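You operate a simulated robot arm through the tools that you are given. There is no shell and no other tool.

Carry out the task below with a simulated robot arm. There is one attempt and no reset: what you move stays moved.

JOB
Run both billets on the belt up to the yellow bar on fast, then stop the belt.
Fine: drop the bar and set the gate straight before the start.

It is judged by the outcome, as a careful person would: the job done as asked, and still so three seconds after it is handed in. It fails if anything else is knocked over, pushed out of place, dropped, spilled or broken.

ROBOT AND FRAMES
A 6-joint arm with a two-finger parallel gripper, fixed in place. Base frame: the origin is at the foot of the arm, x ahead of it, y to its left, z up. Units: mm, degrees, N and s.
Its first joint turns from -166.0 to 166.0 degrees. Payload 3.91 kg.
Tool frame: the origin (TCP) lies between the finger pads and is the grasp point; the fingertips stand 30 mm ahead of it; z points along the fingers, y is the line along which they close. Largest opening 110 mm; finger width 20, thickness 10; the body of the gripper, 48 by 112 mm, starts 55 mm behind the TCP.
Orientation is told as [roll, pitch, yaw] about the base's x, y, z axes, in that order, counted from this pose: with the fingers straight down and closing along the base's y, the tool's x points along the base's -x, its y along +y and its z along -z.

CONTROLS
- The arm moves only by the tool nudge_tool. Its argument "series" is a list of rows, each a list of 3 entries, a list of its own where there are three numbers: the shift along the base's x, y, z in units of 400 mm (1.0 is 400 mm), then the turn, a rotation vector about the base's x, y, z in units of 90 degrees (1.0 is 90 degrees), then the gripper command, from -1 (fully open) to 1 (shut), values between in proportion. In form: [[[x, y, z], [rx, ry, rz], hand], ...]. A call has 1 to 20 rows; each row is the pose to reach, as a shift and turn from the pose commanded when the call began. A call with a number of a shift or a turn outside -1 to 1 is refused whole. A row lasts 0.2 s, in which the tool goes at most 50 mm and 8.6 degrees; a call with a longer step from one row to the next is refused whole, and so is a gripper value outside its range. A pose out of reach is approached as far as the arm can. The call stops where the force on the tool passes 90 N (or 10 N more than at its start, if that is more) or the arm is blocked; 0.2 s more then pass. The fingers move at their own pace (about 108 mm/s each) and stop on an object; they squeeze with about 29 N. The grip force told is the motor's: it shows also when the fingers shut on nothing. Time passes only in rows, and 0.2 s behind the last, so rows that repeat a pose let the fingers close. It gives the time, the measured TCP pose, the force on the tool (base axes), the opening and the grip force at its end, in the units of the frame above (readings bear some noise), with the torque about the TCP (base axes, N m) and any sound that the robot's microphone picked up, and new pictures: "show" is both (left out), scene, wrist or none.
- Cameras (640 x 400 px; columns grow to the right, rows downward): "scene" is fixed at [52.9, 499.1, 1486.9]; the picture's right is [-0.13, -0.99, 0.00], its down [-0.65, 0.08, -0.75] and it looks along [0.75, -0.09, -0.66] (base axes); focal length 289 px, centre (320, 200). "wrist" rides on the gripper at [72, 17, -103] in the tool frame; the picture's right is [-0.23, 0.97, 0.00], its down [-0.76, -0.18, -0.62] and it looks along [-0.61, -0.14, 0.78] (tool axes); focal length 222 px, centre (320, 200). There is no depth. A picture from a camera that has moved, and an enlarged one, comes with that camera's place and axes in the base frame and with its lens.
- inspect(camera, box): a new picture of the part [left, top, right, bottom] of that camera's present view, enlarged. The clock stands still meanwhile.
- hand_in(): hands the job in; it is judged then, once.

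Nothing tells you positions but the pictures and the camera data. Unless the task says otherwise, let go and move clear before handing in.

The tools are called after "Call:" as name(argument=value, ...) on one line, values as JSON. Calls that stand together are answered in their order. nudge_tool: Moves the arm, as the interface text tells. Its arguments: {"type":"object","properties":{"series":{"type":"array","items":{"type":"array"}},"show":{"type":"string","enum":["both","scene","wrist","none"]}},"required":["series"]} The other tools are called the same way: inspect (camera, box) takes an enlarged picture of a part of a camera's view; hand_in () hands the job in.

At the start:

```text
clock: 0.0
tool_pos: [561.5, 190.2, 1237.5]
orientation: [0.1, -0.2, 0.1]
force: [0.0, -0.2, 0.4]
wrist_torque: [-0.02, 0.02, -0.02]
grip_width: 110.3
grasp_force: 0.0
```

scene: 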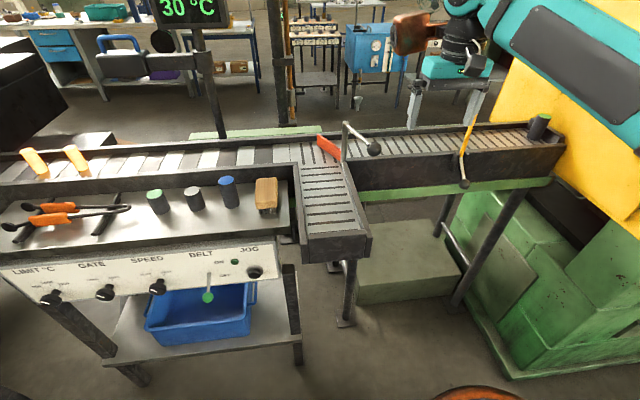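
wrist: 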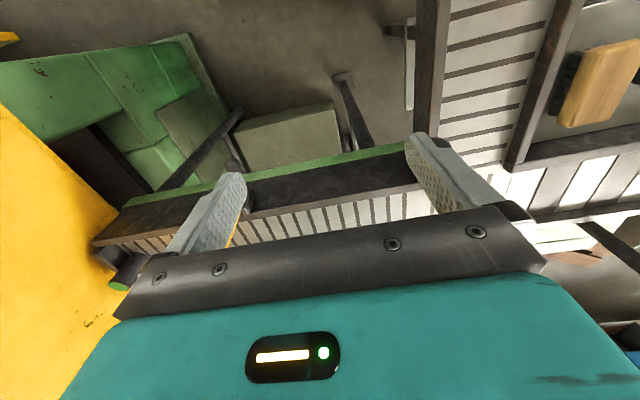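

I see a roller conveyor with two orange-yellow billets at the far left, a red gate at the branch, a yellow bar on the right branch, and a control panel with knobs (LIMIT, GATE, SPEED, BELT, JOG). I'll look closely at each part before moving anything.

Call:
inspect(camera="scene", box=[0, 230, 300, 330])

Call:
inspect(camera="scene", box=[280, 90, 580, 270])

Call:
inspect(camera="scene", box=[0, 120, 300, 250])

Call:
inspect(camera="scene", box=[0, 230, 150, 330])

Call:
inspect(camera="scene", box=[130, 230, 280, 330])

```text
2.13 times, centred on (150, 280) of scene
camera zoom: at [52.9, 499.1, 1486.9], right [-0.13, -0.99, 0.0], down [-0.65, 0.08, -0.75], along [0.75, -0.09, -0.66], focal length 617 px, centre (683, 29)
```

zoom: 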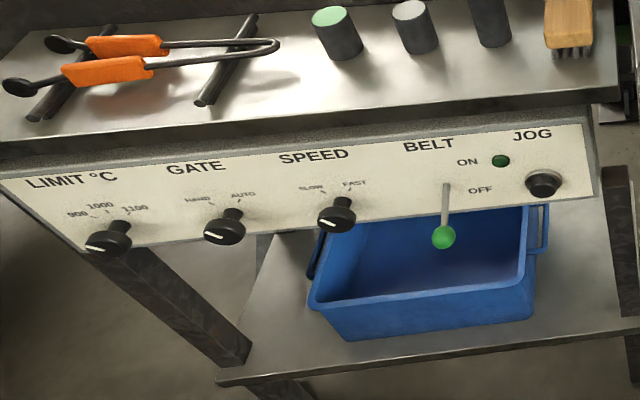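

```text
2.13 times, centred on (430, 180) of scene
camera zoom: at [52.9, 499.1, 1486.9], right [-0.13, -0.99, 0.0], down [-0.65, 0.08, -0.75], along [0.75, -0.09, -0.66], focal length 617 px, centre (85, 243)
```

zoom: 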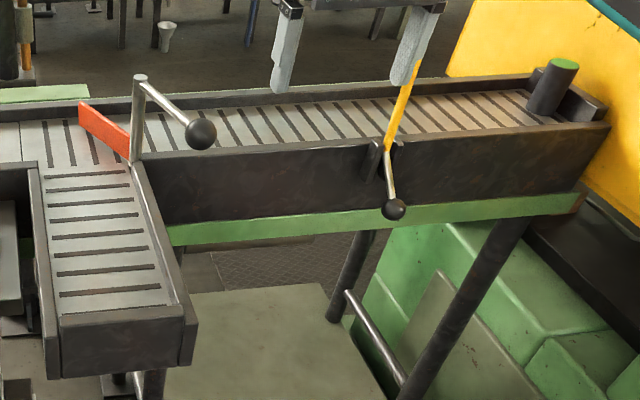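

```text
2.13 times, centred on (150, 185) of scene
camera zoom: at [52.9, 499.1, 1486.9], right [-0.13, -0.99, 0.0], down [-0.65, 0.08, -0.75], along [0.75, -0.09, -0.66], focal length 617 px, centre (683, 232)
```

zoom: 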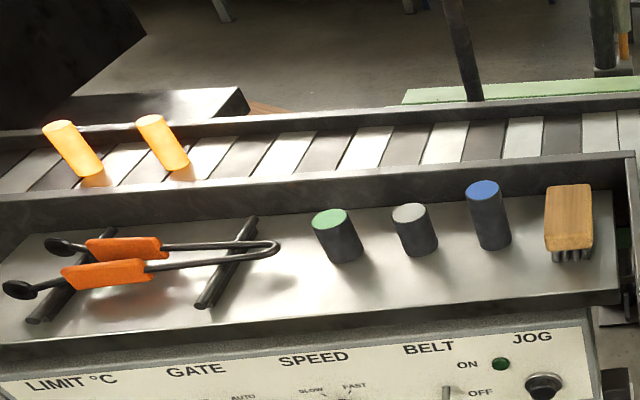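

```text
4.00 times, centred on (75, 280) of scene
camera zoom: at [52.9, 499.1, 1486.9], right [-0.13, -0.99, 0.0], down [-0.65, 0.08, -0.75], along [0.75, -0.09, -0.66], focal length 1156 px, centre (1300, -120)
```

zoom: 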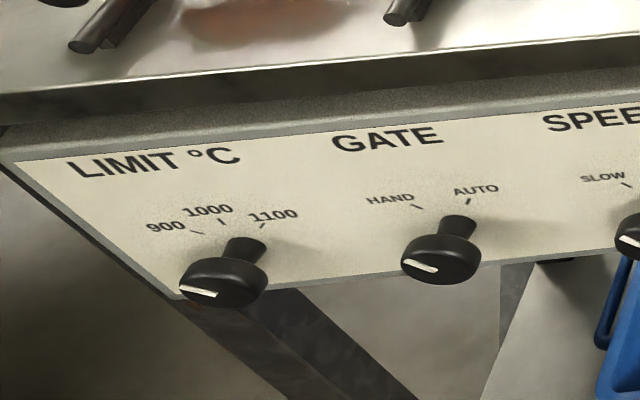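

```text
4.00 times, centred on (205, 280) of scene
camera zoom: at [52.9, 499.1, 1486.9], right [-0.13, -0.99, 0.0], down [-0.65, 0.08, -0.75], along [0.75, -0.09, -0.66], focal length 1156 px, centre (780, -120)
```

zoom: 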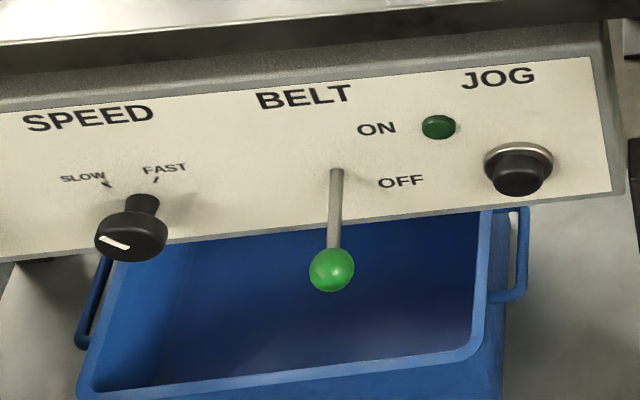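

The belt runs along y at about x 760–930, z about 1000. The gate's vane seems to cut across the belt, the yellow bar stands upright at about (745, -14), and the panel shows SPEED at SLOW and BELT at OFF. I'll take the wrist camera over the gate and bar for a second view.

Call:
nudge_tool(series=[[[0.1, 0, 0.05], [0, 0, 0], -1], [[0.2, 0, 0.1], [0, 0, 0], 0], [[0.3, 0, 0.15], [0, 0, 0], 1], [[0.35, 0, 0.2], [0, 0, 0], 1], [[0.35, 0, 0.2], [0, 0, 0], 1], [[0.35, 0, 0.2], [0, 0, 0], 1]])

```text
clock: 1.4
tool_pos: [687.1, 187.1, 1281.3]
orientation: [0.2, -0.4, 0.0]
force: [-0.5, -0.4, -0.2]
wrist_torque: [0.02, -0.02, 0.0]
grip_width: 0.0
grasp_force: 28.6
out of reach, approached as far as the arm can: row 3, 4, 5, 6
camera wrist: at [613.4, 202.9, 1382.4], right [0.23, 0.97, 0.0], down [0.76, -0.18, 0.63], along [0.61, -0.14, -0.78], focal length 222 px, centre (320, 200)
```

scene: 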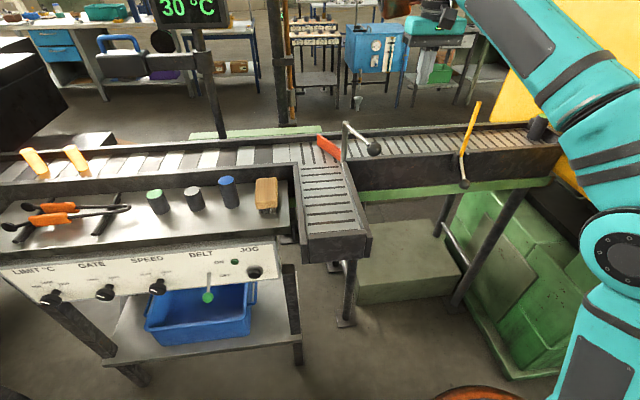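
wrist: 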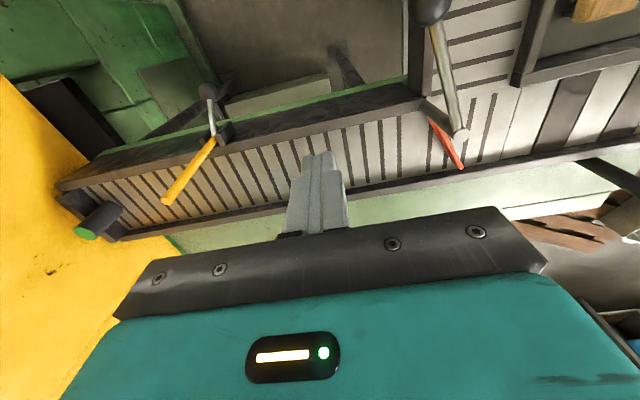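

The wrist view puts the gate post at about (759, 346) with its handle ball at (628, 301, 1125). The bar pivot is at about (714, 8, 1035), with its tip up at z about 1187. Next I'll look at the control panel from above with the wrist camera.

Call:
nudge_tool(series=[[[-0.1, 0.05, 0], [0, 0, 0], 1], [[-0.18, 0.12, 0], [0, 0, 0], 1], [[-0.26, 0.2, 0], [0, 0, 0], 1], [[-0.34, 0.28, 0], [0, 0, 0], 1], [[-0.42, 0.36, 0], [0, 0, 0], 1], [[-0.5, 0.44, 0], [0, 0, 0], 1], [[-0.58, 0.52, 0], [0, 0, 0], 1], [[-0.66, 0.6, 0], [0, 0, 0], 1], [[-0.74, 0.68, 0], [0, 0, 0], 1], [[-0.76, 0.78, 0], [0, 0, 0], 1], [[-0.76, 0.88, 0], [0, 0, 0], 1], [[-0.76, 0.98, 0], [0, 0, 0], 1], [[-0.76, 1.0, 0], [0, 0, 0], 1]])

```text
clock: 4.2
tool_pos: [383.6, 586.1, 1273.9]
orientation: [0.3, -0.1, -0.1]
force: [-0.1, 0.2, 0.3]
wrist_torque: [0.02, 0.03, 0.01]
grip_width: 0.0
grasp_force: 28.9
out of reach, approached as far as the arm can: row 12, 13
camera wrist: at [310.6, 602.3, 1377.0], right [0.23, 0.97, 0.01], down [0.76, -0.18, 0.62], along [0.61, -0.14, -0.78], focal length 222 px, centre (320, 200)
```

scene: 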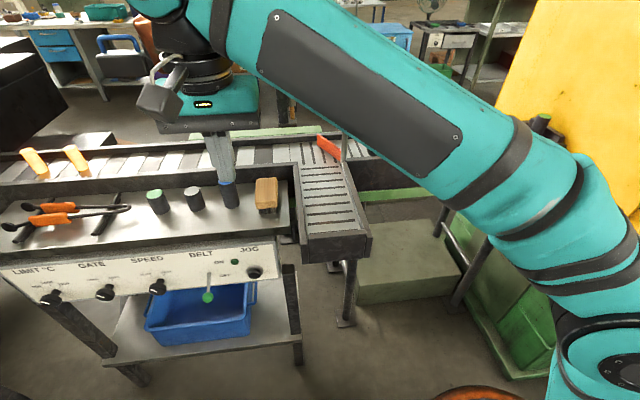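
wrist: 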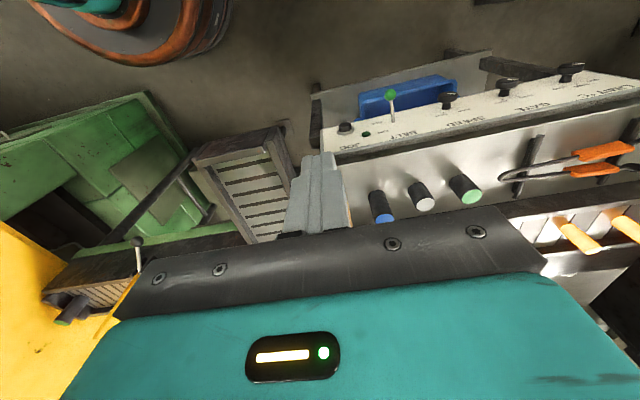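

The panel and shelf are visible in the wrist view. I'll enlarge it to read knob positions and the panel's tilt.

Call:
inspect(camera="wrist", box=[300, 40, 640, 220])

Call:
inspect(camera="wrist", box=[320, 50, 480, 150])

```text
1.88 times, centred on (470, 130) of wrist
camera zoom: at [310.6, 602.3, 1377.0], right [0.23, 0.97, 0.01], down [0.76, -0.18, 0.62], along [0.61, -0.14, -0.78], focal length 418 px, centre (38, 332)
```

zoom: 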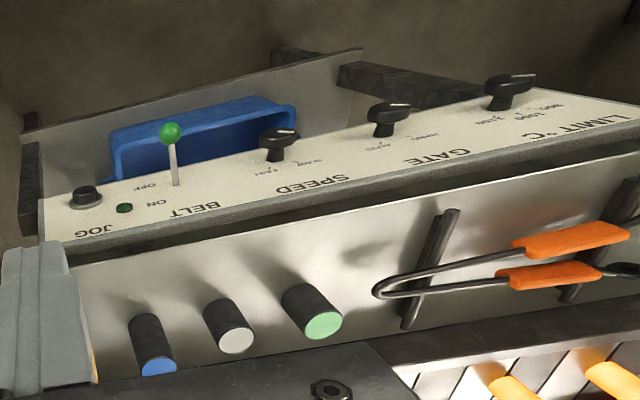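

```text
4.00 times, centred on (400, 100) of wrist
camera zoom: at [310.6, 602.3, 1377.0], right [0.23, 0.97, 0.01], down [0.76, -0.18, 0.62], along [0.61, -0.14, -0.78], focal length 888 px, centre (0, 600)
```

zoom: 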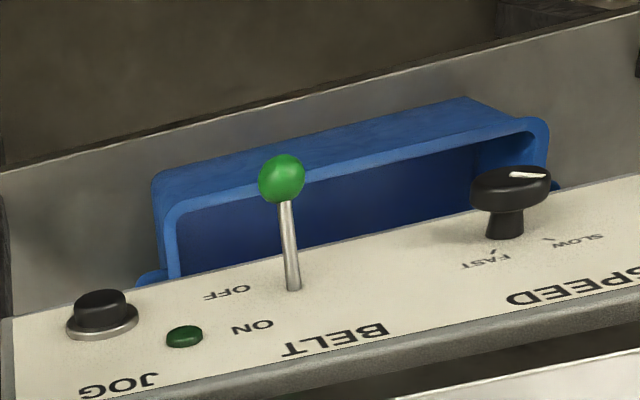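

The panel face leans back slightly, with its right edge at about (530, 556, 865). The BELT lever base is at about (530, 731, 854) and the SPEED knob at about (528, 852, 848). I'll tilt the tool forward and come down in front of the panel for a frontal view.

Call:
nudge_tool(series=[[[-0.017, 0.036, -0.086], [0, -0.0625, 0], 1], [[-0.034, 0.071, -0.171], [0, -0.125, 0], 1], [[-0.051, 0.107, -0.257], [0, -0.1875, 0], 1], [[-0.068, 0.142, -0.343], [0, -0.25, 0], 1], [[-0.085, 0.178, -0.428], [0, -0.3125, 0], 1], [[-0.101, 0.214, -0.514], [0, -0.375, 0], 1], [[-0.118, 0.25, -0.6], [0, -0.4375, 0], 1], [[-0.135, 0.285, -0.685], [0, -0.5, 0], 1], [[-0.135, 0.285, -0.685], [0, -0.5, 0], 1]])

```text
clock: 6.2
tool_pos: [329.0, 701.2, 1001.1]
orientation: [0.1, -45.1, 0.0]
force: [-0.5, 0.2, -0.7]
wrist_torque: [-0.02, -0.03, -0.02]
grip_width: 0.1
grasp_force: 29.0
camera wrist: at [204.9, 718.1, 1022.4], right [0.16, 0.97, 0.16], down [0.1, -0.18, 0.98], along [0.98, -0.14, -0.12], focal length 222 px, centre (320, 200)
```

scene: 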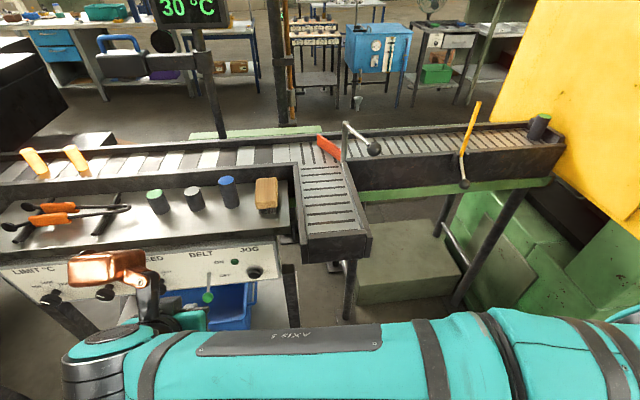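
wrist: 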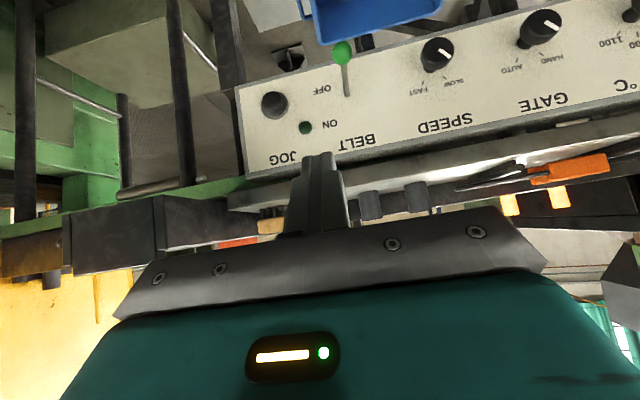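

Now I have a frontal (upside-down) view of the panel. I'll enlarge the SPEED knob and the BELT lever.

Call:
inspect(camera="wrist", box=[230, 20, 390, 180])

Call:
inspect(camera="wrist", box=[390, 0, 590, 125])

```text
2.50 times, centred on (310, 100) of wrist
camera zoom: at [204.9, 718.1, 1022.4], right [0.16, 0.97, 0.16], down [0.1, -0.18, 0.98], along [0.98, -0.14, -0.12], focal length 555 px, centre (345, 450)
```

zoom: 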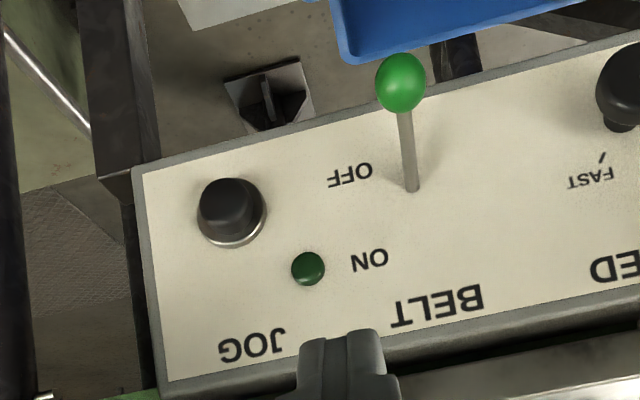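

```text
3.20 times, centred on (490, 62) of wrist
camera zoom: at [204.9, 718.1, 1022.4], right [0.16, 0.97, 0.16], down [0.1, -0.18, 0.98], along [0.98, -0.14, -0.12], focal length 711 px, centre (-224, 640)
```

zoom: 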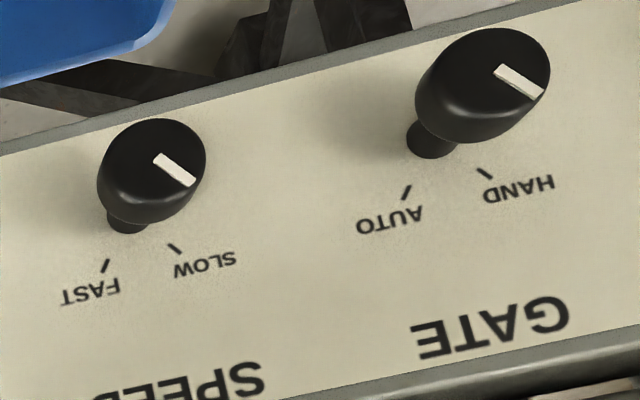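

The panel is nearly vertical at x of about 546, with the lever base at (545, 740, 826), its ball at (490, 740, 796), and the SPEED knob axis at about y 868, z 815. The SPEED pointer is at SLOW, so FAST needs about an 80° clockwise turn. I'll bring the tool horizontal in front of the SPEED knob with the fingers open.

Call:
nudge_tool(series=[[[0.01, 0.052, -0.058], [0, -0.0625, 0], 0.5], [[0.02, 0.104, -0.116], [0, -0.125, 0], 0], [[0.03, 0.157, -0.174], [0, -0.1875, 0], -0.45], [[0.04, 0.209, -0.233], [0, -0.25, 0], -0.45], [[0.06, 0.261, -0.291], [0, -0.3125, 0], -0.45], [[0.08, 0.313, -0.349], [0, -0.375, 0], -0.45], [[0.1, 0.365, -0.407], [0, -0.4375, 0], -0.45], [[0.13, 0.4175, -0.465], [0, -0.5, 0], -0.45], [[0.13, 0.4175, -0.465], [0, -0.5, 0], -0.45]])

```text
clock: 8.2
tool_pos: [382.0, 866.5, 814.9]
orientation: [167.2, -89.8, -167.2]
force: [-0.3, 1.0, -0.2]
wrist_torque: [-0.01, 0.0, 0.06]
grip_width: 79.8
grasp_force: 0.1
camera wrist: at [277.5, 882.7, 741.4], right [0.0, 0.97, 0.23], down [-0.62, -0.18, 0.76], along [0.78, -0.14, 0.61], focal length 222 px, centre (320, 200)
```

scene: 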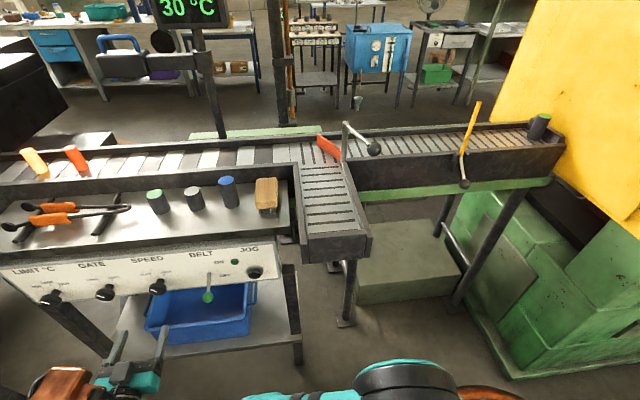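
wrist: 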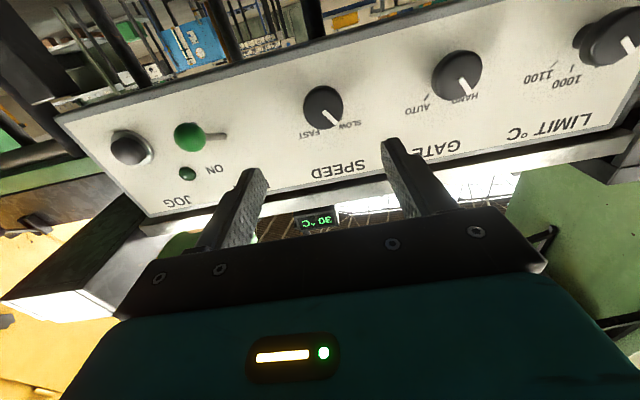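

The tool now points straight at the panel, and I notice the second billet looks redder (cooling). I'll enlarge the SPEED knob to align on it.

Call:
inspect(camera="wrist", box=[260, 60, 420, 160])

Call:
inspect(camera="scene", box=[0, 130, 120, 205])

```text
4.00 times, centred on (340, 110) of wrist
camera zoom: at [277.5, 882.7, 741.4], right [0.0, 0.97, 0.23], down [-0.62, -0.18, 0.76], along [0.78, -0.14, 0.61], focal length 888 px, centre (240, 560)
```

zoom: 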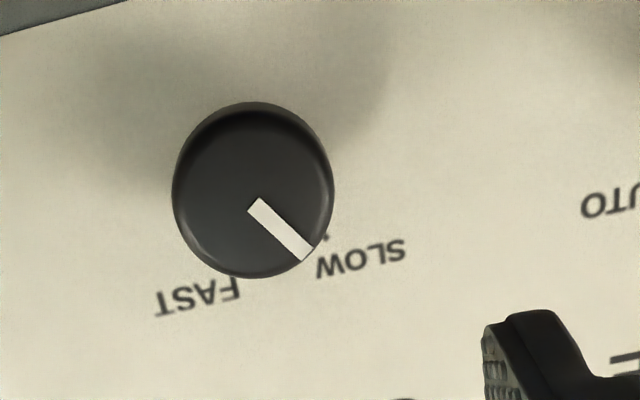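

```text
5.33 times, centred on (60, 168) of scene
camera zoom: at [52.9, 499.1, 1486.9], right [-0.13, -0.99, 0.0], down [-0.65, 0.08, -0.75], along [0.75, -0.09, -0.66], focal length 1542 px, centre (1707, 373)
```

zoom: 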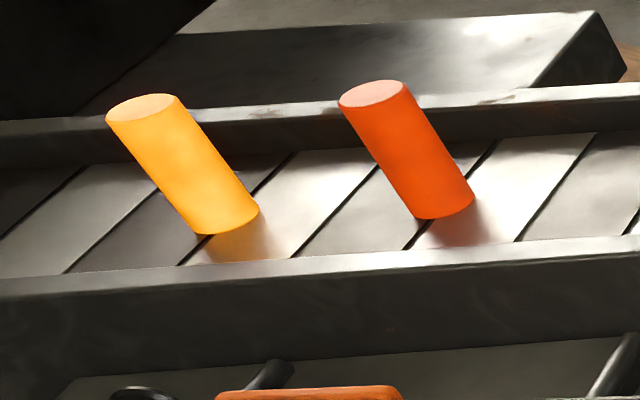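

The SPEED knob's cap front is at about (512, 871, 809), 40 mm across. I'll pre-roll the tool by -40° and come closer, so the twist stays centred in the wrist's range.

Call:
nudge_tool(series=[[[0.04, 0.004, -0.004], [-0.089, 0, 0], -0.3], [[0.08, 0.008, -0.008], [-0.178, 0, 0], -0.3], [[0.12, 0.011, -0.012], [-0.267, 0, 0], -0.3], [[0.17, 0.011, -0.015], [-0.355, 0, 0], -0.3], [[0.21, 0.011, -0.015], [-0.444, 0, 0], -0.3], [[0.21, 0.011, -0.015], [-0.444, 0, 0], -0.3]], show="both")

```text
clock: 9.6
tool_pos: [465.8, 871.8, 809.0]
orientation: [-90.0, -50.0, 90.1]
force: [-0.1, 0.6, -0.6]
wrist_torque: [0.03, 0.0, -0.04]
grip_width: 71.4
grasp_force: 0.1
camera wrist: at [361.7, 837.7, 741.8], right [0.0, 0.89, -0.45], down [-0.62, 0.35, 0.7], along [0.78, 0.28, 0.56], focal length 222 px, centre (320, 200)
```

scene: 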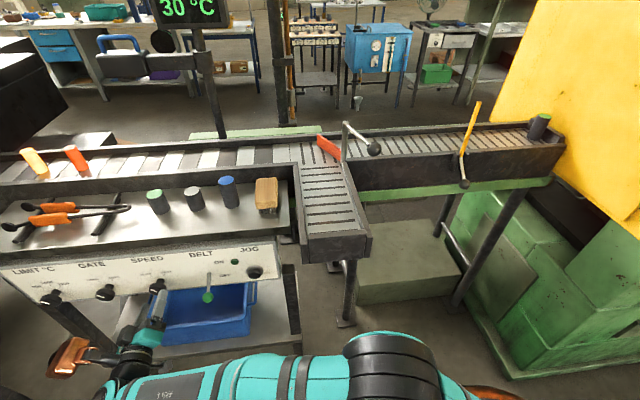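
wrist: 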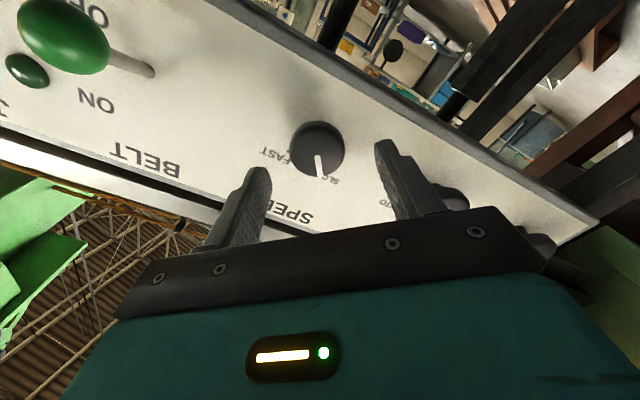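

Call:
inspect(camera="wrist", box=[240, 90, 400, 190])

```text
4.00 times, centred on (320, 140) of wrist
camera zoom: at [361.7, 837.7, 741.8], right [0.0, 0.89, -0.45], down [-0.62, 0.35, 0.7], along [0.78, 0.28, 0.56], focal length 888 px, centre (320, 440)
```

zoom: 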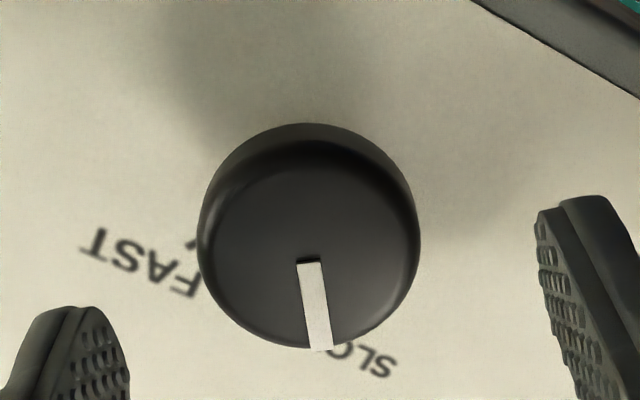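

The knob is centred between the fingers. I'll move in about 43 mm and close on it.

Call:
nudge_tool(series=[[[0.05, -0.0035, 0.002], [0, 0, 0], -0.3], [[0.09, -0.0035, 0.002], [0, 0, 0], -0.3], [[0.108, -0.0035, 0.002], [0, 0, 0], -0.3], [[0.108, -0.0035, 0.002], [0, 0, 0], 1], [[0.108, -0.0035, 0.002], [0, 0, 0], 1], [[0.108, -0.0035, 0.002], [0, 0, 0], 1]], show="wrist")

```text
clock: 11.0
tool_pos: [507.4, 869.8, 809.7]
orientation: [-90.1, -50.1, 90.1]
force: [-1.6, -0.2, -0.3]
wrist_torque: [0.02, -0.17, 0.2]
grip_width: 41.1
grasp_force: 44.2
camera wrist: at [404.3, 835.8, 742.9], right [0.0, 0.89, -0.45], down [-0.62, 0.35, 0.7], along [0.78, 0.28, 0.56], focal length 222 px, centre (320, 200)
```

wrist: 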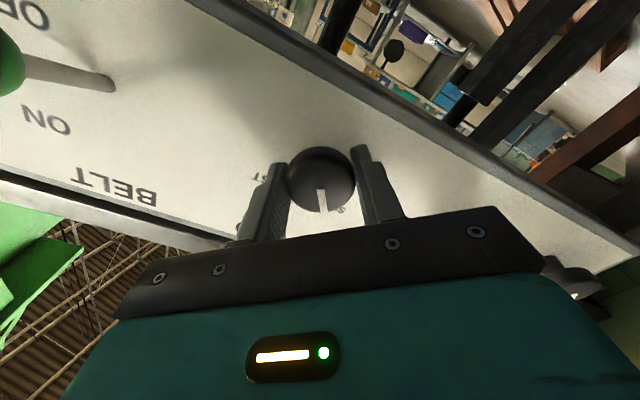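

Grip is firm at 41 mm. Now I twist clockwise (+80° about x) toward FAST.

Call:
nudge_tool(series=[[[0, 0, 0], [0.08, 0, 0], 1], [[0, 0, 0], [0.16, 0, 0], 1], [[0, 0, 0], [0.24, 0, 0], 1], [[0, 0, 0], [0.32, 0, 0], 1], [[0, 0, 0], [0.4, 0, 0], 1], [[0, 0, 0], [0.48, 0, 0], 1], [[0, 0, 0], [0.56, 0, 0], 1], [[0, 0, 0], [0.64, 0, 0], 1], [[0, 0, 0], [0.72, 0, 0], 1], [[0, 0, 0], [0.8, 0, 0], 1], [[0, 0, 0], [0.86, 0, 0], 1], [[0, 0, 0], [0.86, 0, 0], 1]], show="both")

```text
clock: 13.6
tool_pos: [507.5, 872.0, 808.5]
orientation: [90.2, -52.5, -90.0]
force: [-4.9, 51.4, 8.9]
wrist_torque: [-0.97, 0.49, 0.34]
grip_width: 41.9
grasp_force: 45.2
camera wrist: at [404.3, 928.9, 761.0], right [0.0, 0.63, 0.77], down [-0.62, -0.61, 0.5], along [0.78, -0.48, 0.4], focal length 222 px, centre (320, 200)
```

scene: 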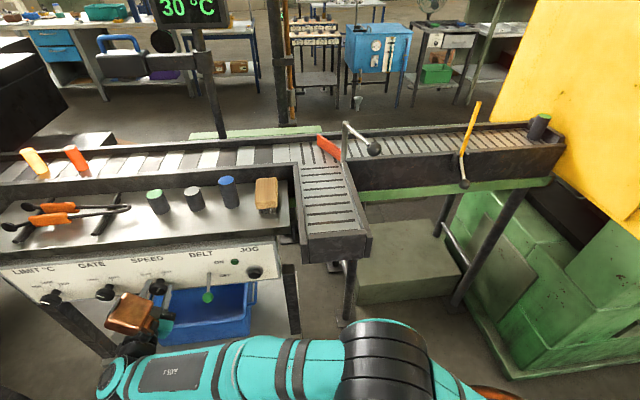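
wrist: 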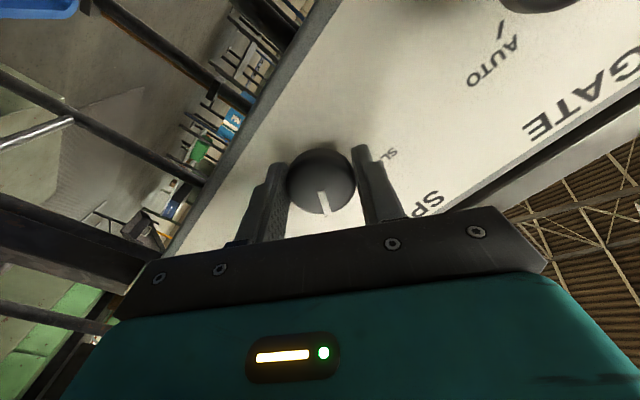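

The knob followed the twist (about 77°). I'll release, back off, and check the pointer against FAST.

Call:
nudge_tool(series=[[[0, 0, 0], [0, 0, 0], -0.3], [[0, 0, 0], [0, 0, 0], -0.3], [[-0.05, 0, 0], [0, 0, 0], -0.3], [[-0.12, 0, 0], [0, 0, 0], -0.3], [[-0.2, 0, 0], [0, 0, 0], -0.3], [[-0.2, 0, 0], [0, 0, 0], -0.3]], show="wrist")

Call:
inspect(camera="wrist", box=[240, 60, 400, 160])

Call:
inspect(camera="scene", box=[130, 230, 280, 330])

```text
clock: 15.0
tool_pos: [429.4, 868.9, 809.6]
orientation: [90.2, -52.5, -90.1]
force: [-0.6, -1.3, -0.2]
wrist_torque: [-0.01, 0.01, -0.01]
grip_width: 71.6
grasp_force: 0.0
camera wrist: at [325.8, 926.2, 762.1], right [0.0, 0.64, 0.77], down [-0.62, -0.6, 0.5], along [0.78, -0.48, 0.4], focal length 222 px, centre (320, 200)
```

wrist: 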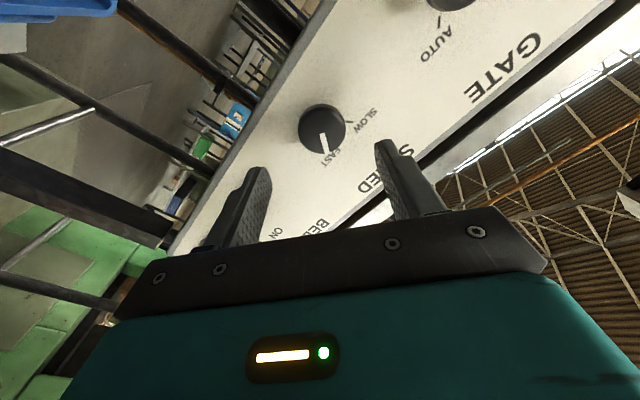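

```text
4.00 times, centred on (320, 110) of wrist
camera zoom: at [325.8, 926.2, 762.1], right [0.0, 0.64, 0.77], down [-0.62, -0.6, 0.5], along [0.78, -0.48, 0.4], focal length 888 px, centre (320, 560)
```

zoom: 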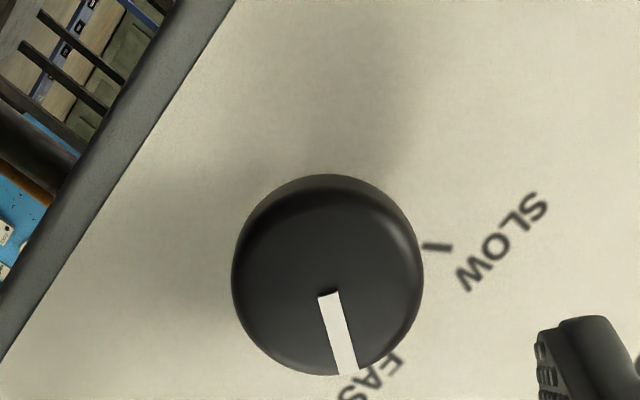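

```text
4.00 times, centred on (205, 280) of scene
camera zoom: at [52.9, 499.1, 1486.9], right [-0.13, -0.99, 0.0], down [-0.65, 0.08, -0.75], along [0.75, -0.09, -0.66], focal length 1156 px, centre (780, -120)
```

zoom: 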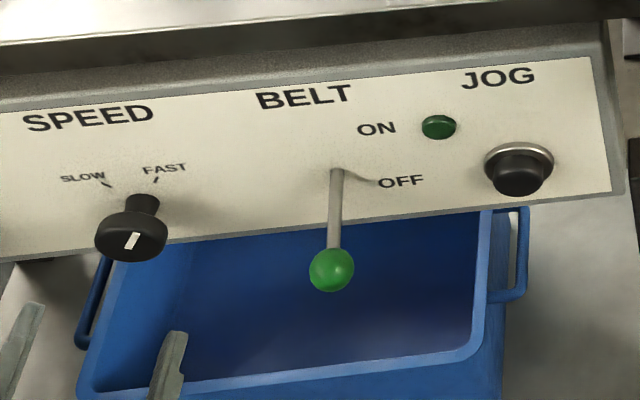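

SPEED is now at FAST: the pointer turned about 70° and met its stop. Next comes the gate, so I retract from the panel, undo the roll, and return the tool to pointing down.

Call:
nudge_tool(series=[[[-0.05, -0.05, 0.06], [-0.0695, 0, 0], 0.3], [[-0.08, -0.14, 0.12], [-0.139, 0, 0], 1], [[-0.09, -0.24, 0.18], [-0.2085, 0, 0], 1], [[-0.09, -0.35, 0.23], [-0.278, 0, 0], 1], [[-0.09, -0.46, 0.28], [-0.3475, 0, 0], 1], [[-0.09, -0.57, 0.33], [-0.417, 0, 0], 1], [[-0.09, -0.6, 0.36], [-0.417, 0, 0], 1]], show="none")

```text
clock: 16.6
tool_pos: [392.5, 628.4, 952.5]
orientation: [-103.0, -89.8, 103.2]
force: [0.3, -0.6, 0.1]
wrist_torque: [0.02, 0.0, -0.04]
grip_width: 0.0
grasp_force: 28.8
```

Tool is horizontal again with the roll undone. Now pitching back to straight down while moving up toward the gate area.

Call:
nudge_tool(series=[[[0.0, -0.05, 0.07], [0, 0.083, 0], 1], [[0.02, -0.11, 0.14], [0, 0.167, 0], 1], [[0.05, -0.17, 0.21], [0, 0.25, 0], 1], [[0.09, -0.23, 0.28], [0, 0.333, 0], 1], [[0.13, -0.29, 0.35], [0, 0.417, 0], 1], [[0.17, -0.35, 0.42], [0, 0.5, 0], 1], [[0.21, -0.41, 0.49], [0, 0.583, 0], 1], [[0.25, -0.47, 0.56], [0, 0.667, 0], 1], [[0.29, -0.53, 0.62], [0, 0.75, 0], 1], [[0.33, -0.59, 0.67], [0, 0.833, 0], 1], [[0.37, -0.65, 0.7], [0, 0.917, 0], 1], [[0.4175, -0.7, 0.715], [0, 1.0, 0], 1], [[0.4175, -0.7, 0.715], [0, 1.0, 0], 1]])

```text
clock: 19.4
tool_pos: [560.9, 350.0, 1239.0]
orientation: [0.1, 0.0, 0.0]
force: [0.8, -0.4, 0.7]
wrist_torque: [0.02, 0.01, 0.0]
grip_width: 0.2
grasp_force: 28.9
camera wrist: at [487.3, 366.7, 1342.5], right [0.23, 0.97, 0.0], down [0.76, -0.18, 0.62], along [0.61, -0.14, -0.78], focal length 222 px, centre (320, 200)
```

scene: 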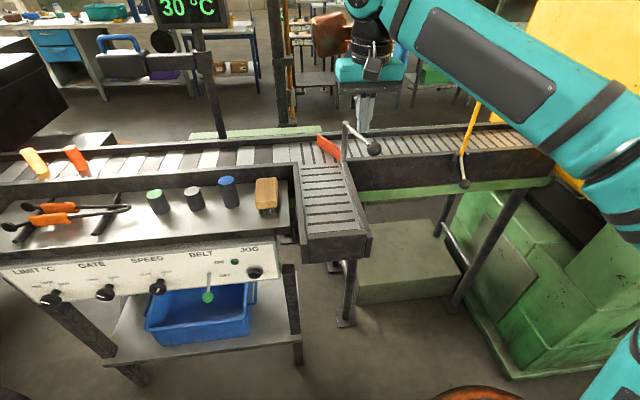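
wrist: 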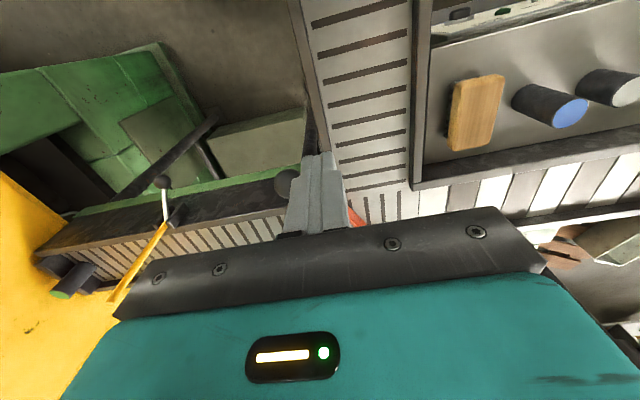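

I'll lower the closed fingers beside the gate handle, on its +y side, and check the alignment before pushing.

Call:
nudge_tool(series=[[[0.05, 0.0375, -0.0875], [0, 0, 0], 1], [[0.1, 0.05, -0.18], [0, 0, 0], 1], [[0.15, 0.04, -0.25], [0, 0, 0], 1], [[0.2, 0.02, -0.2875], [0, 0, 0], 1], [[0.2275, 0.005, -0.2925], [0, 0, 0], 1], [[0.2275, 0.005, -0.2925], [0, 0, 0], 1]])

Call:
inspect(camera="scene", box=[270, 80, 430, 180])

```text
clock: 20.8
tool_pos: [650.6, 351.0, 1122.0]
orientation: [0.2, -0.2, 0.1]
force: [0.0, 0.7, -0.3]
wrist_torque: [-0.01, 0.01, -0.03]
grip_width: 0.0
grasp_force: 28.5
camera wrist: at [577.8, 368.6, 1224.7], right [0.23, 0.97, 0.0], down [0.76, -0.18, 0.62], along [0.61, -0.14, -0.78], focal length 222 px, centre (320, 200)
```

scene: 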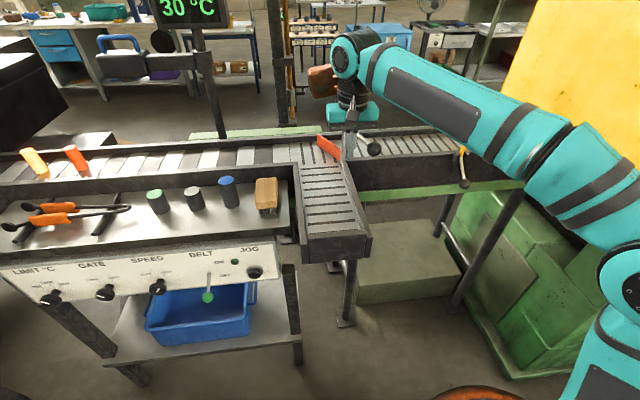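
wrist: 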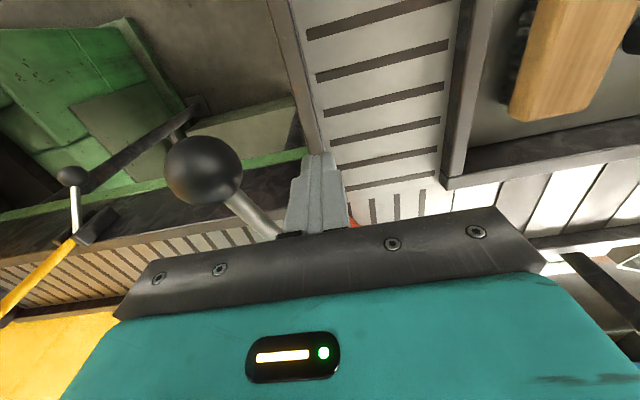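

```text
4.00 times, centred on (350, 130) of scene
camera zoom: at [52.9, 499.1, 1486.9], right [-0.13, -0.99, 0.0], down [-0.65, 0.08, -0.75], along [0.75, -0.09, -0.66], focal length 1156 px, centre (200, 480)
```

zoom: 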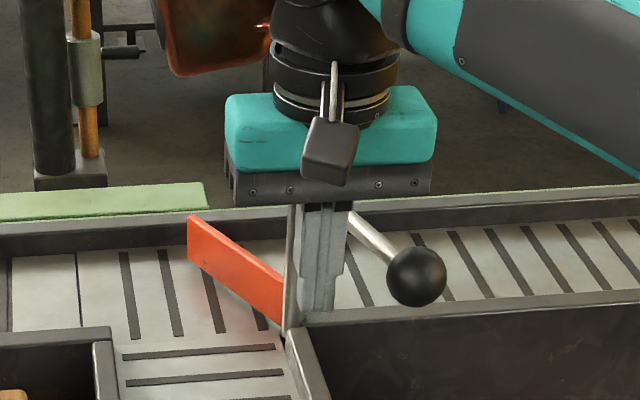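

The handle rod and ball are where I computed (ball about (622, 297, 1125)), and the finger is on the +y side. Now I sweep the handle around the post counterclockwise to bring the vane parallel to the belt.

Call:
nudge_tool(series=[[[0.008, -0.0435, 0], [0, 0, 0], 1], [[0.016, -0.084, 0], [0, 0, 0], 1], [[0.031, -0.123, 0], [0, 0, 0], 1], [[0.051, -0.1595, 0], [0, 0, 0], 1], [[0.077, -0.192, 0], [0, 0, 0], 1], [[0.108, -0.22, 0], [0, 0, 0], 1], [[0.1425, -0.243, 0], [0, 0, 0], 1], [[0.18, -0.26, 0], [0, 0, 0], 1], [[0.18, -0.26, 0], [0, 0, 0], 1]])

Call:
inspect(camera="scene", box=[270, 80, 430, 180])

```text
clock: 22.8
tool_pos: [719.5, 249.4, 1123.1]
orientation: [0.0, 0.0, 0.2]
force: [-65.9, 5.2, -23.8]
wrist_torque: [0.23, -0.06, -0.85]
grip_width: 0.0
grasp_force: 29.0
camera wrist: at [646.6, 266.9, 1225.7], right [0.22, 0.97, 0.0], down [0.76, -0.18, 0.62], along [0.61, -0.14, -0.78], focal length 222 px, centre (320, 200)
```

scene: 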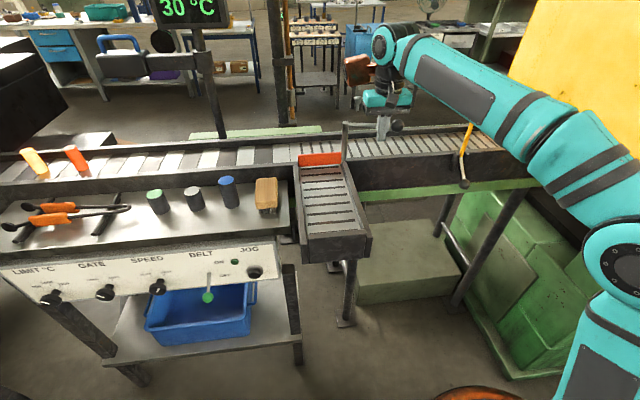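
wrist: 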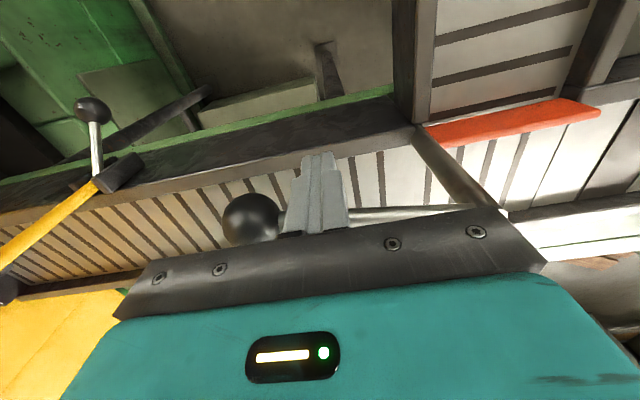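

```text
4.00 times, centred on (350, 130) of scene
camera zoom: at [52.9, 499.1, 1486.9], right [-0.13, -0.99, 0.0], down [-0.65, 0.08, -0.75], along [0.75, -0.09, -0.66], focal length 1156 px, centre (200, 480)
```

zoom: 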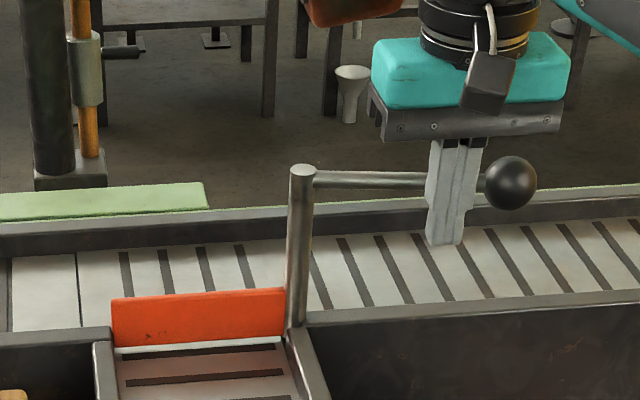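

The vane now lies straight along the near side, across the chute mouth, and the handle met its stop. I'll back off and go look at the yellow bar.

Call:
nudge_tool(series=[[[-0.08, 0, 0], [0, 0, 0], 1], [[-0.14, -0.03, 0.06], [0, 0, 0], 1], [[-0.14, -0.13, 0.12], [0, 0, 0], 1], [[-0.14, -0.23, 0.14], [0, 0, 0], 1], [[-0.14, -0.33, 0.14], [0, 0, 0], 1], [[-0.14, -0.33, 0.14], [0, 0, 0], 1]])

Call:
inspect(camera="scene", box=[280, 80, 520, 230])

```text
clock: 24.2
tool_pos: [665.5, 114.7, 1180.9]
orientation: [0.1, -0.1, 0.1]
force: [-0.5, -0.1, 0.5]
wrist_torque: [0.02, 0.01, -0.01]
grip_width: 0.1
grasp_force: 29.2
camera wrist: at [592.9, 130.7, 1283.0], right [0.23, 0.97, 0.0], down [0.76, -0.18, 0.62], along [0.61, -0.14, -0.78], focal length 222 px, centre (320, 200)
```

scene: 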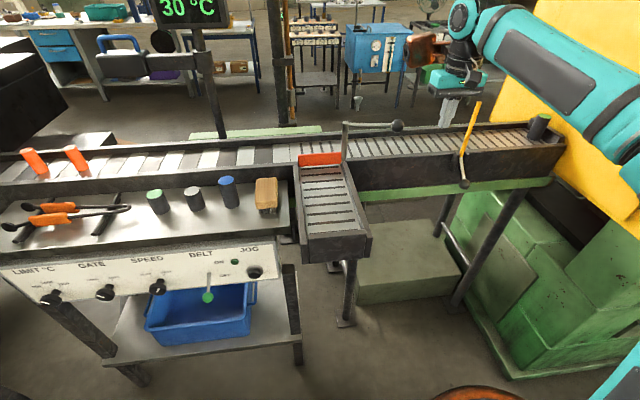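
wrist: 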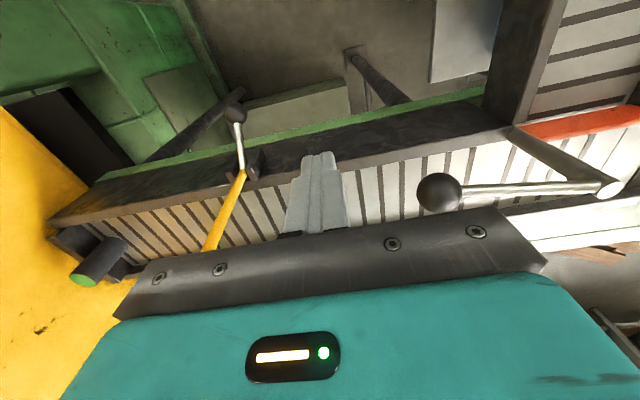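

```text
2.67 times, centred on (400, 155) of scene
camera zoom: at [52.9, 499.1, 1486.9], right [-0.13, -0.99, 0.0], down [-0.65, 0.08, -0.75], along [0.75, -0.09, -0.66], focal length 771 px, centre (107, 320)
```

zoom: 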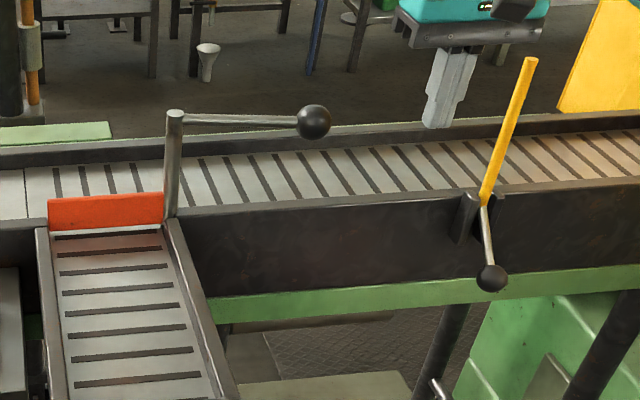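

The gate holds straight on its own. The bar pivots at about (713, 3, 1030) with its tip at about (725, 4, 1187); I'll bring the closed fingers to its robot side near the top.

Call:
nudge_tool(series=[[[0.0, -0.11, -0.02], [0, 0, 0], 1], [[0.0, -0.22, -0.04], [0, 0, 0], 1], [[0.025, -0.277, -0.052], [0, 0, 0], 1], [[0.025, -0.277, -0.052], [0, 0, 0], 1]])

Call:
inspect(camera="scene", box=[400, 60, 560, 200])

```text
clock: 25.2
tool_pos: [676.8, 2.0, 1159.3]
orientation: [0.1, 0.0, 0.1]
force: [0.1, -0.2, -0.6]
wrist_torque: [0.02, -0.02, 0.0]
grip_width: 0.0
grasp_force: 29.2
camera wrist: at [604.3, 19.5, 1261.4], right [0.23, 0.97, 0.0], down [0.76, -0.18, 0.62], along [0.61, -0.14, -0.78], focal length 222 px, centre (320, 200)
```

scene: 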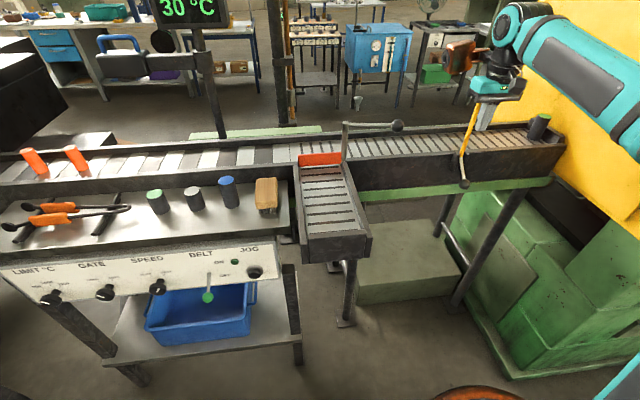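
wrist: 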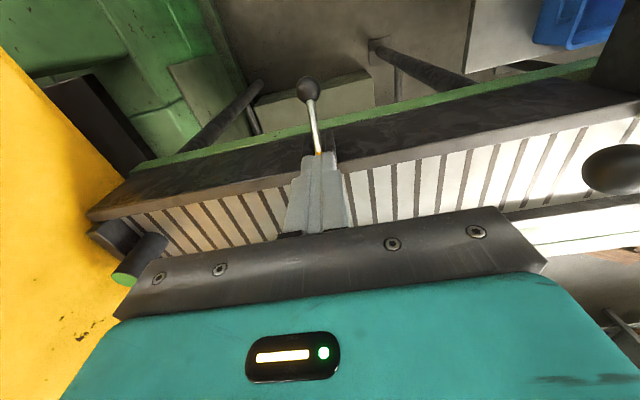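

```text
2.86 times, centred on (480, 130) of scene
camera zoom: at [52.9, 499.1, 1486.9], right [-0.13, -0.99, 0.0], down [-0.65, 0.08, -0.75], along [0.75, -0.09, -0.66], focal length 826 px, centre (-137, 400)
```

zoom: 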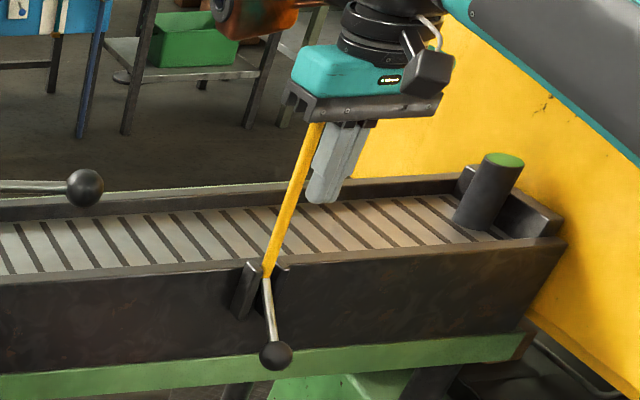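

Refined, the bar is at y of about -6, so I shift slightly and push its upper part toward +x, following its arc downward.

Call:
nudge_tool(series=[[[0, -0.019, 0], [0, 0, 0], 1], [[0.05, -0.019, 0], [0, 0, 0], 1], [[0.1, -0.019, 0], [0, 0, 0], 1], [[0.14, -0.019, -0.004], [0, 0, 0], 1], [[0.1755, -0.019, -0.01], [0, 0, 0], 1], [[0.21, -0.019, -0.024], [0, 0, 0], 1], [[0.241, -0.019, -0.0395], [0, 0, 0], 1], [[0.241, -0.019, -0.0395], [0, 0, 0], 1]])

Call:
inspect(camera="scene", box=[400, 60, 560, 200])

```text
clock: 27.0
tool_pos: [774.7, -3.2, 1141.8]
orientation: [0.1, 0.0, 0.1]
force: [0.5, 0.3, 0.2]
wrist_torque: [0.01, 0.01, 0.0]
grip_width: 0.4
grasp_force: 29.0
camera wrist: at [701.0, 13.6, 1244.7], right [0.23, 0.97, 0.0], down [0.76, -0.18, 0.62], along [0.61, -0.14, -0.78], focal length 222 px, centre (320, 200)
```

scene: 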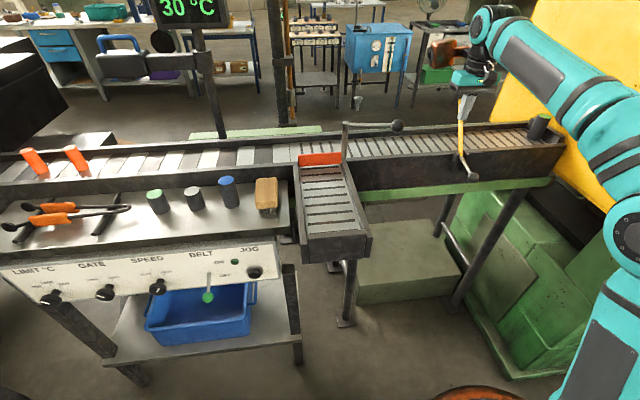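
wrist: 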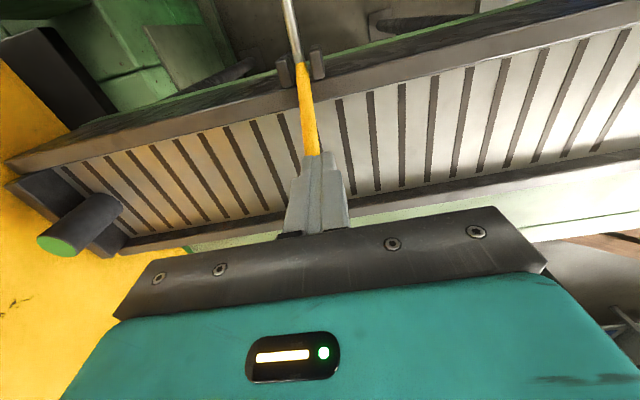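

```text
2.86 times, centred on (480, 130) of scene
camera zoom: at [52.9, 499.1, 1486.9], right [-0.13, -0.99, 0.0], down [-0.65, 0.08, -0.75], along [0.75, -0.09, -0.66], focal length 826 px, centre (-137, 400)
```

zoom: 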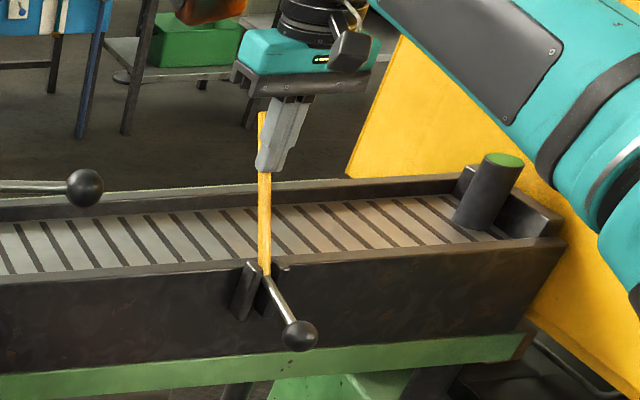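

The bar is following. I'll continue the arc downward toward horizontal.

Call:
nudge_tool(series=[[[0.028, 0, -0.018], [0, 0, 0], 1], [[0.052, 0, -0.041], [0, 0, 0], 1], [[0.075, 0, -0.07], [0, 0, 0], 1], [[0.094, 0, -0.1], [0, 0, 0], 1], [[0.108, 0, -0.133], [0, 0, 0], 1], [[0.119, 0, -0.167], [0, 0, 0], 1], [[0.119, 0, -0.167], [0, 0, 0], 1]])

Call:
inspect(camera="scene", box=[400, 60, 560, 200])

```text
clock: 28.6
tool_pos: [822.2, -2.1, 1076.6]
orientation: [0.1, 0.0, 0.1]
force: [0.1, -0.2, -0.2]
wrist_torque: [0.03, -0.01, -0.01]
grip_width: 0.1
grasp_force: 29.1
camera wrist: at [749.3, 14.5, 1177.7], right [0.23, 0.97, 0.0], down [0.76, -0.18, 0.62], along [0.61, -0.14, -0.78], focal length 222 px, centre (320, 200)
```

scene: 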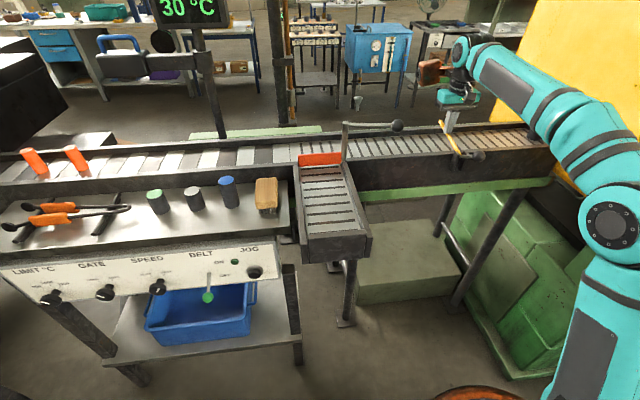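
wrist: 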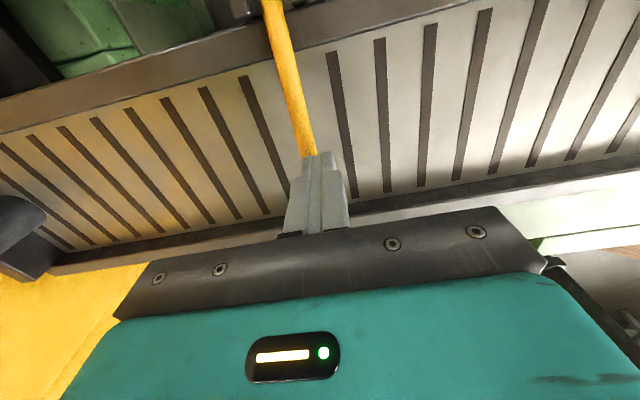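

```text
2.86 times, centred on (480, 130) of scene
camera zoom: at [52.9, 499.1, 1486.9], right [-0.13, -0.99, 0.0], down [-0.65, 0.08, -0.75], along [0.75, -0.09, -0.66], focal length 826 px, centre (-137, 400)
```

zoom: 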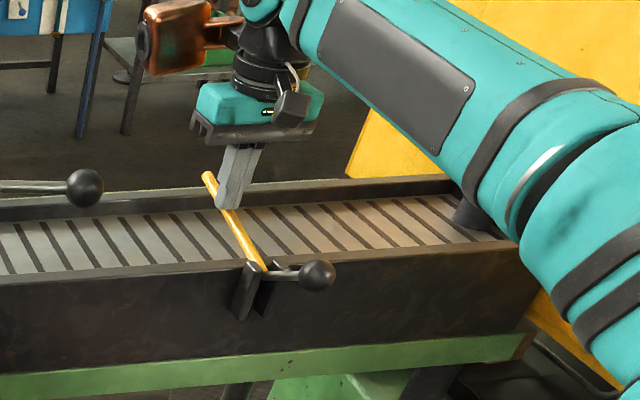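

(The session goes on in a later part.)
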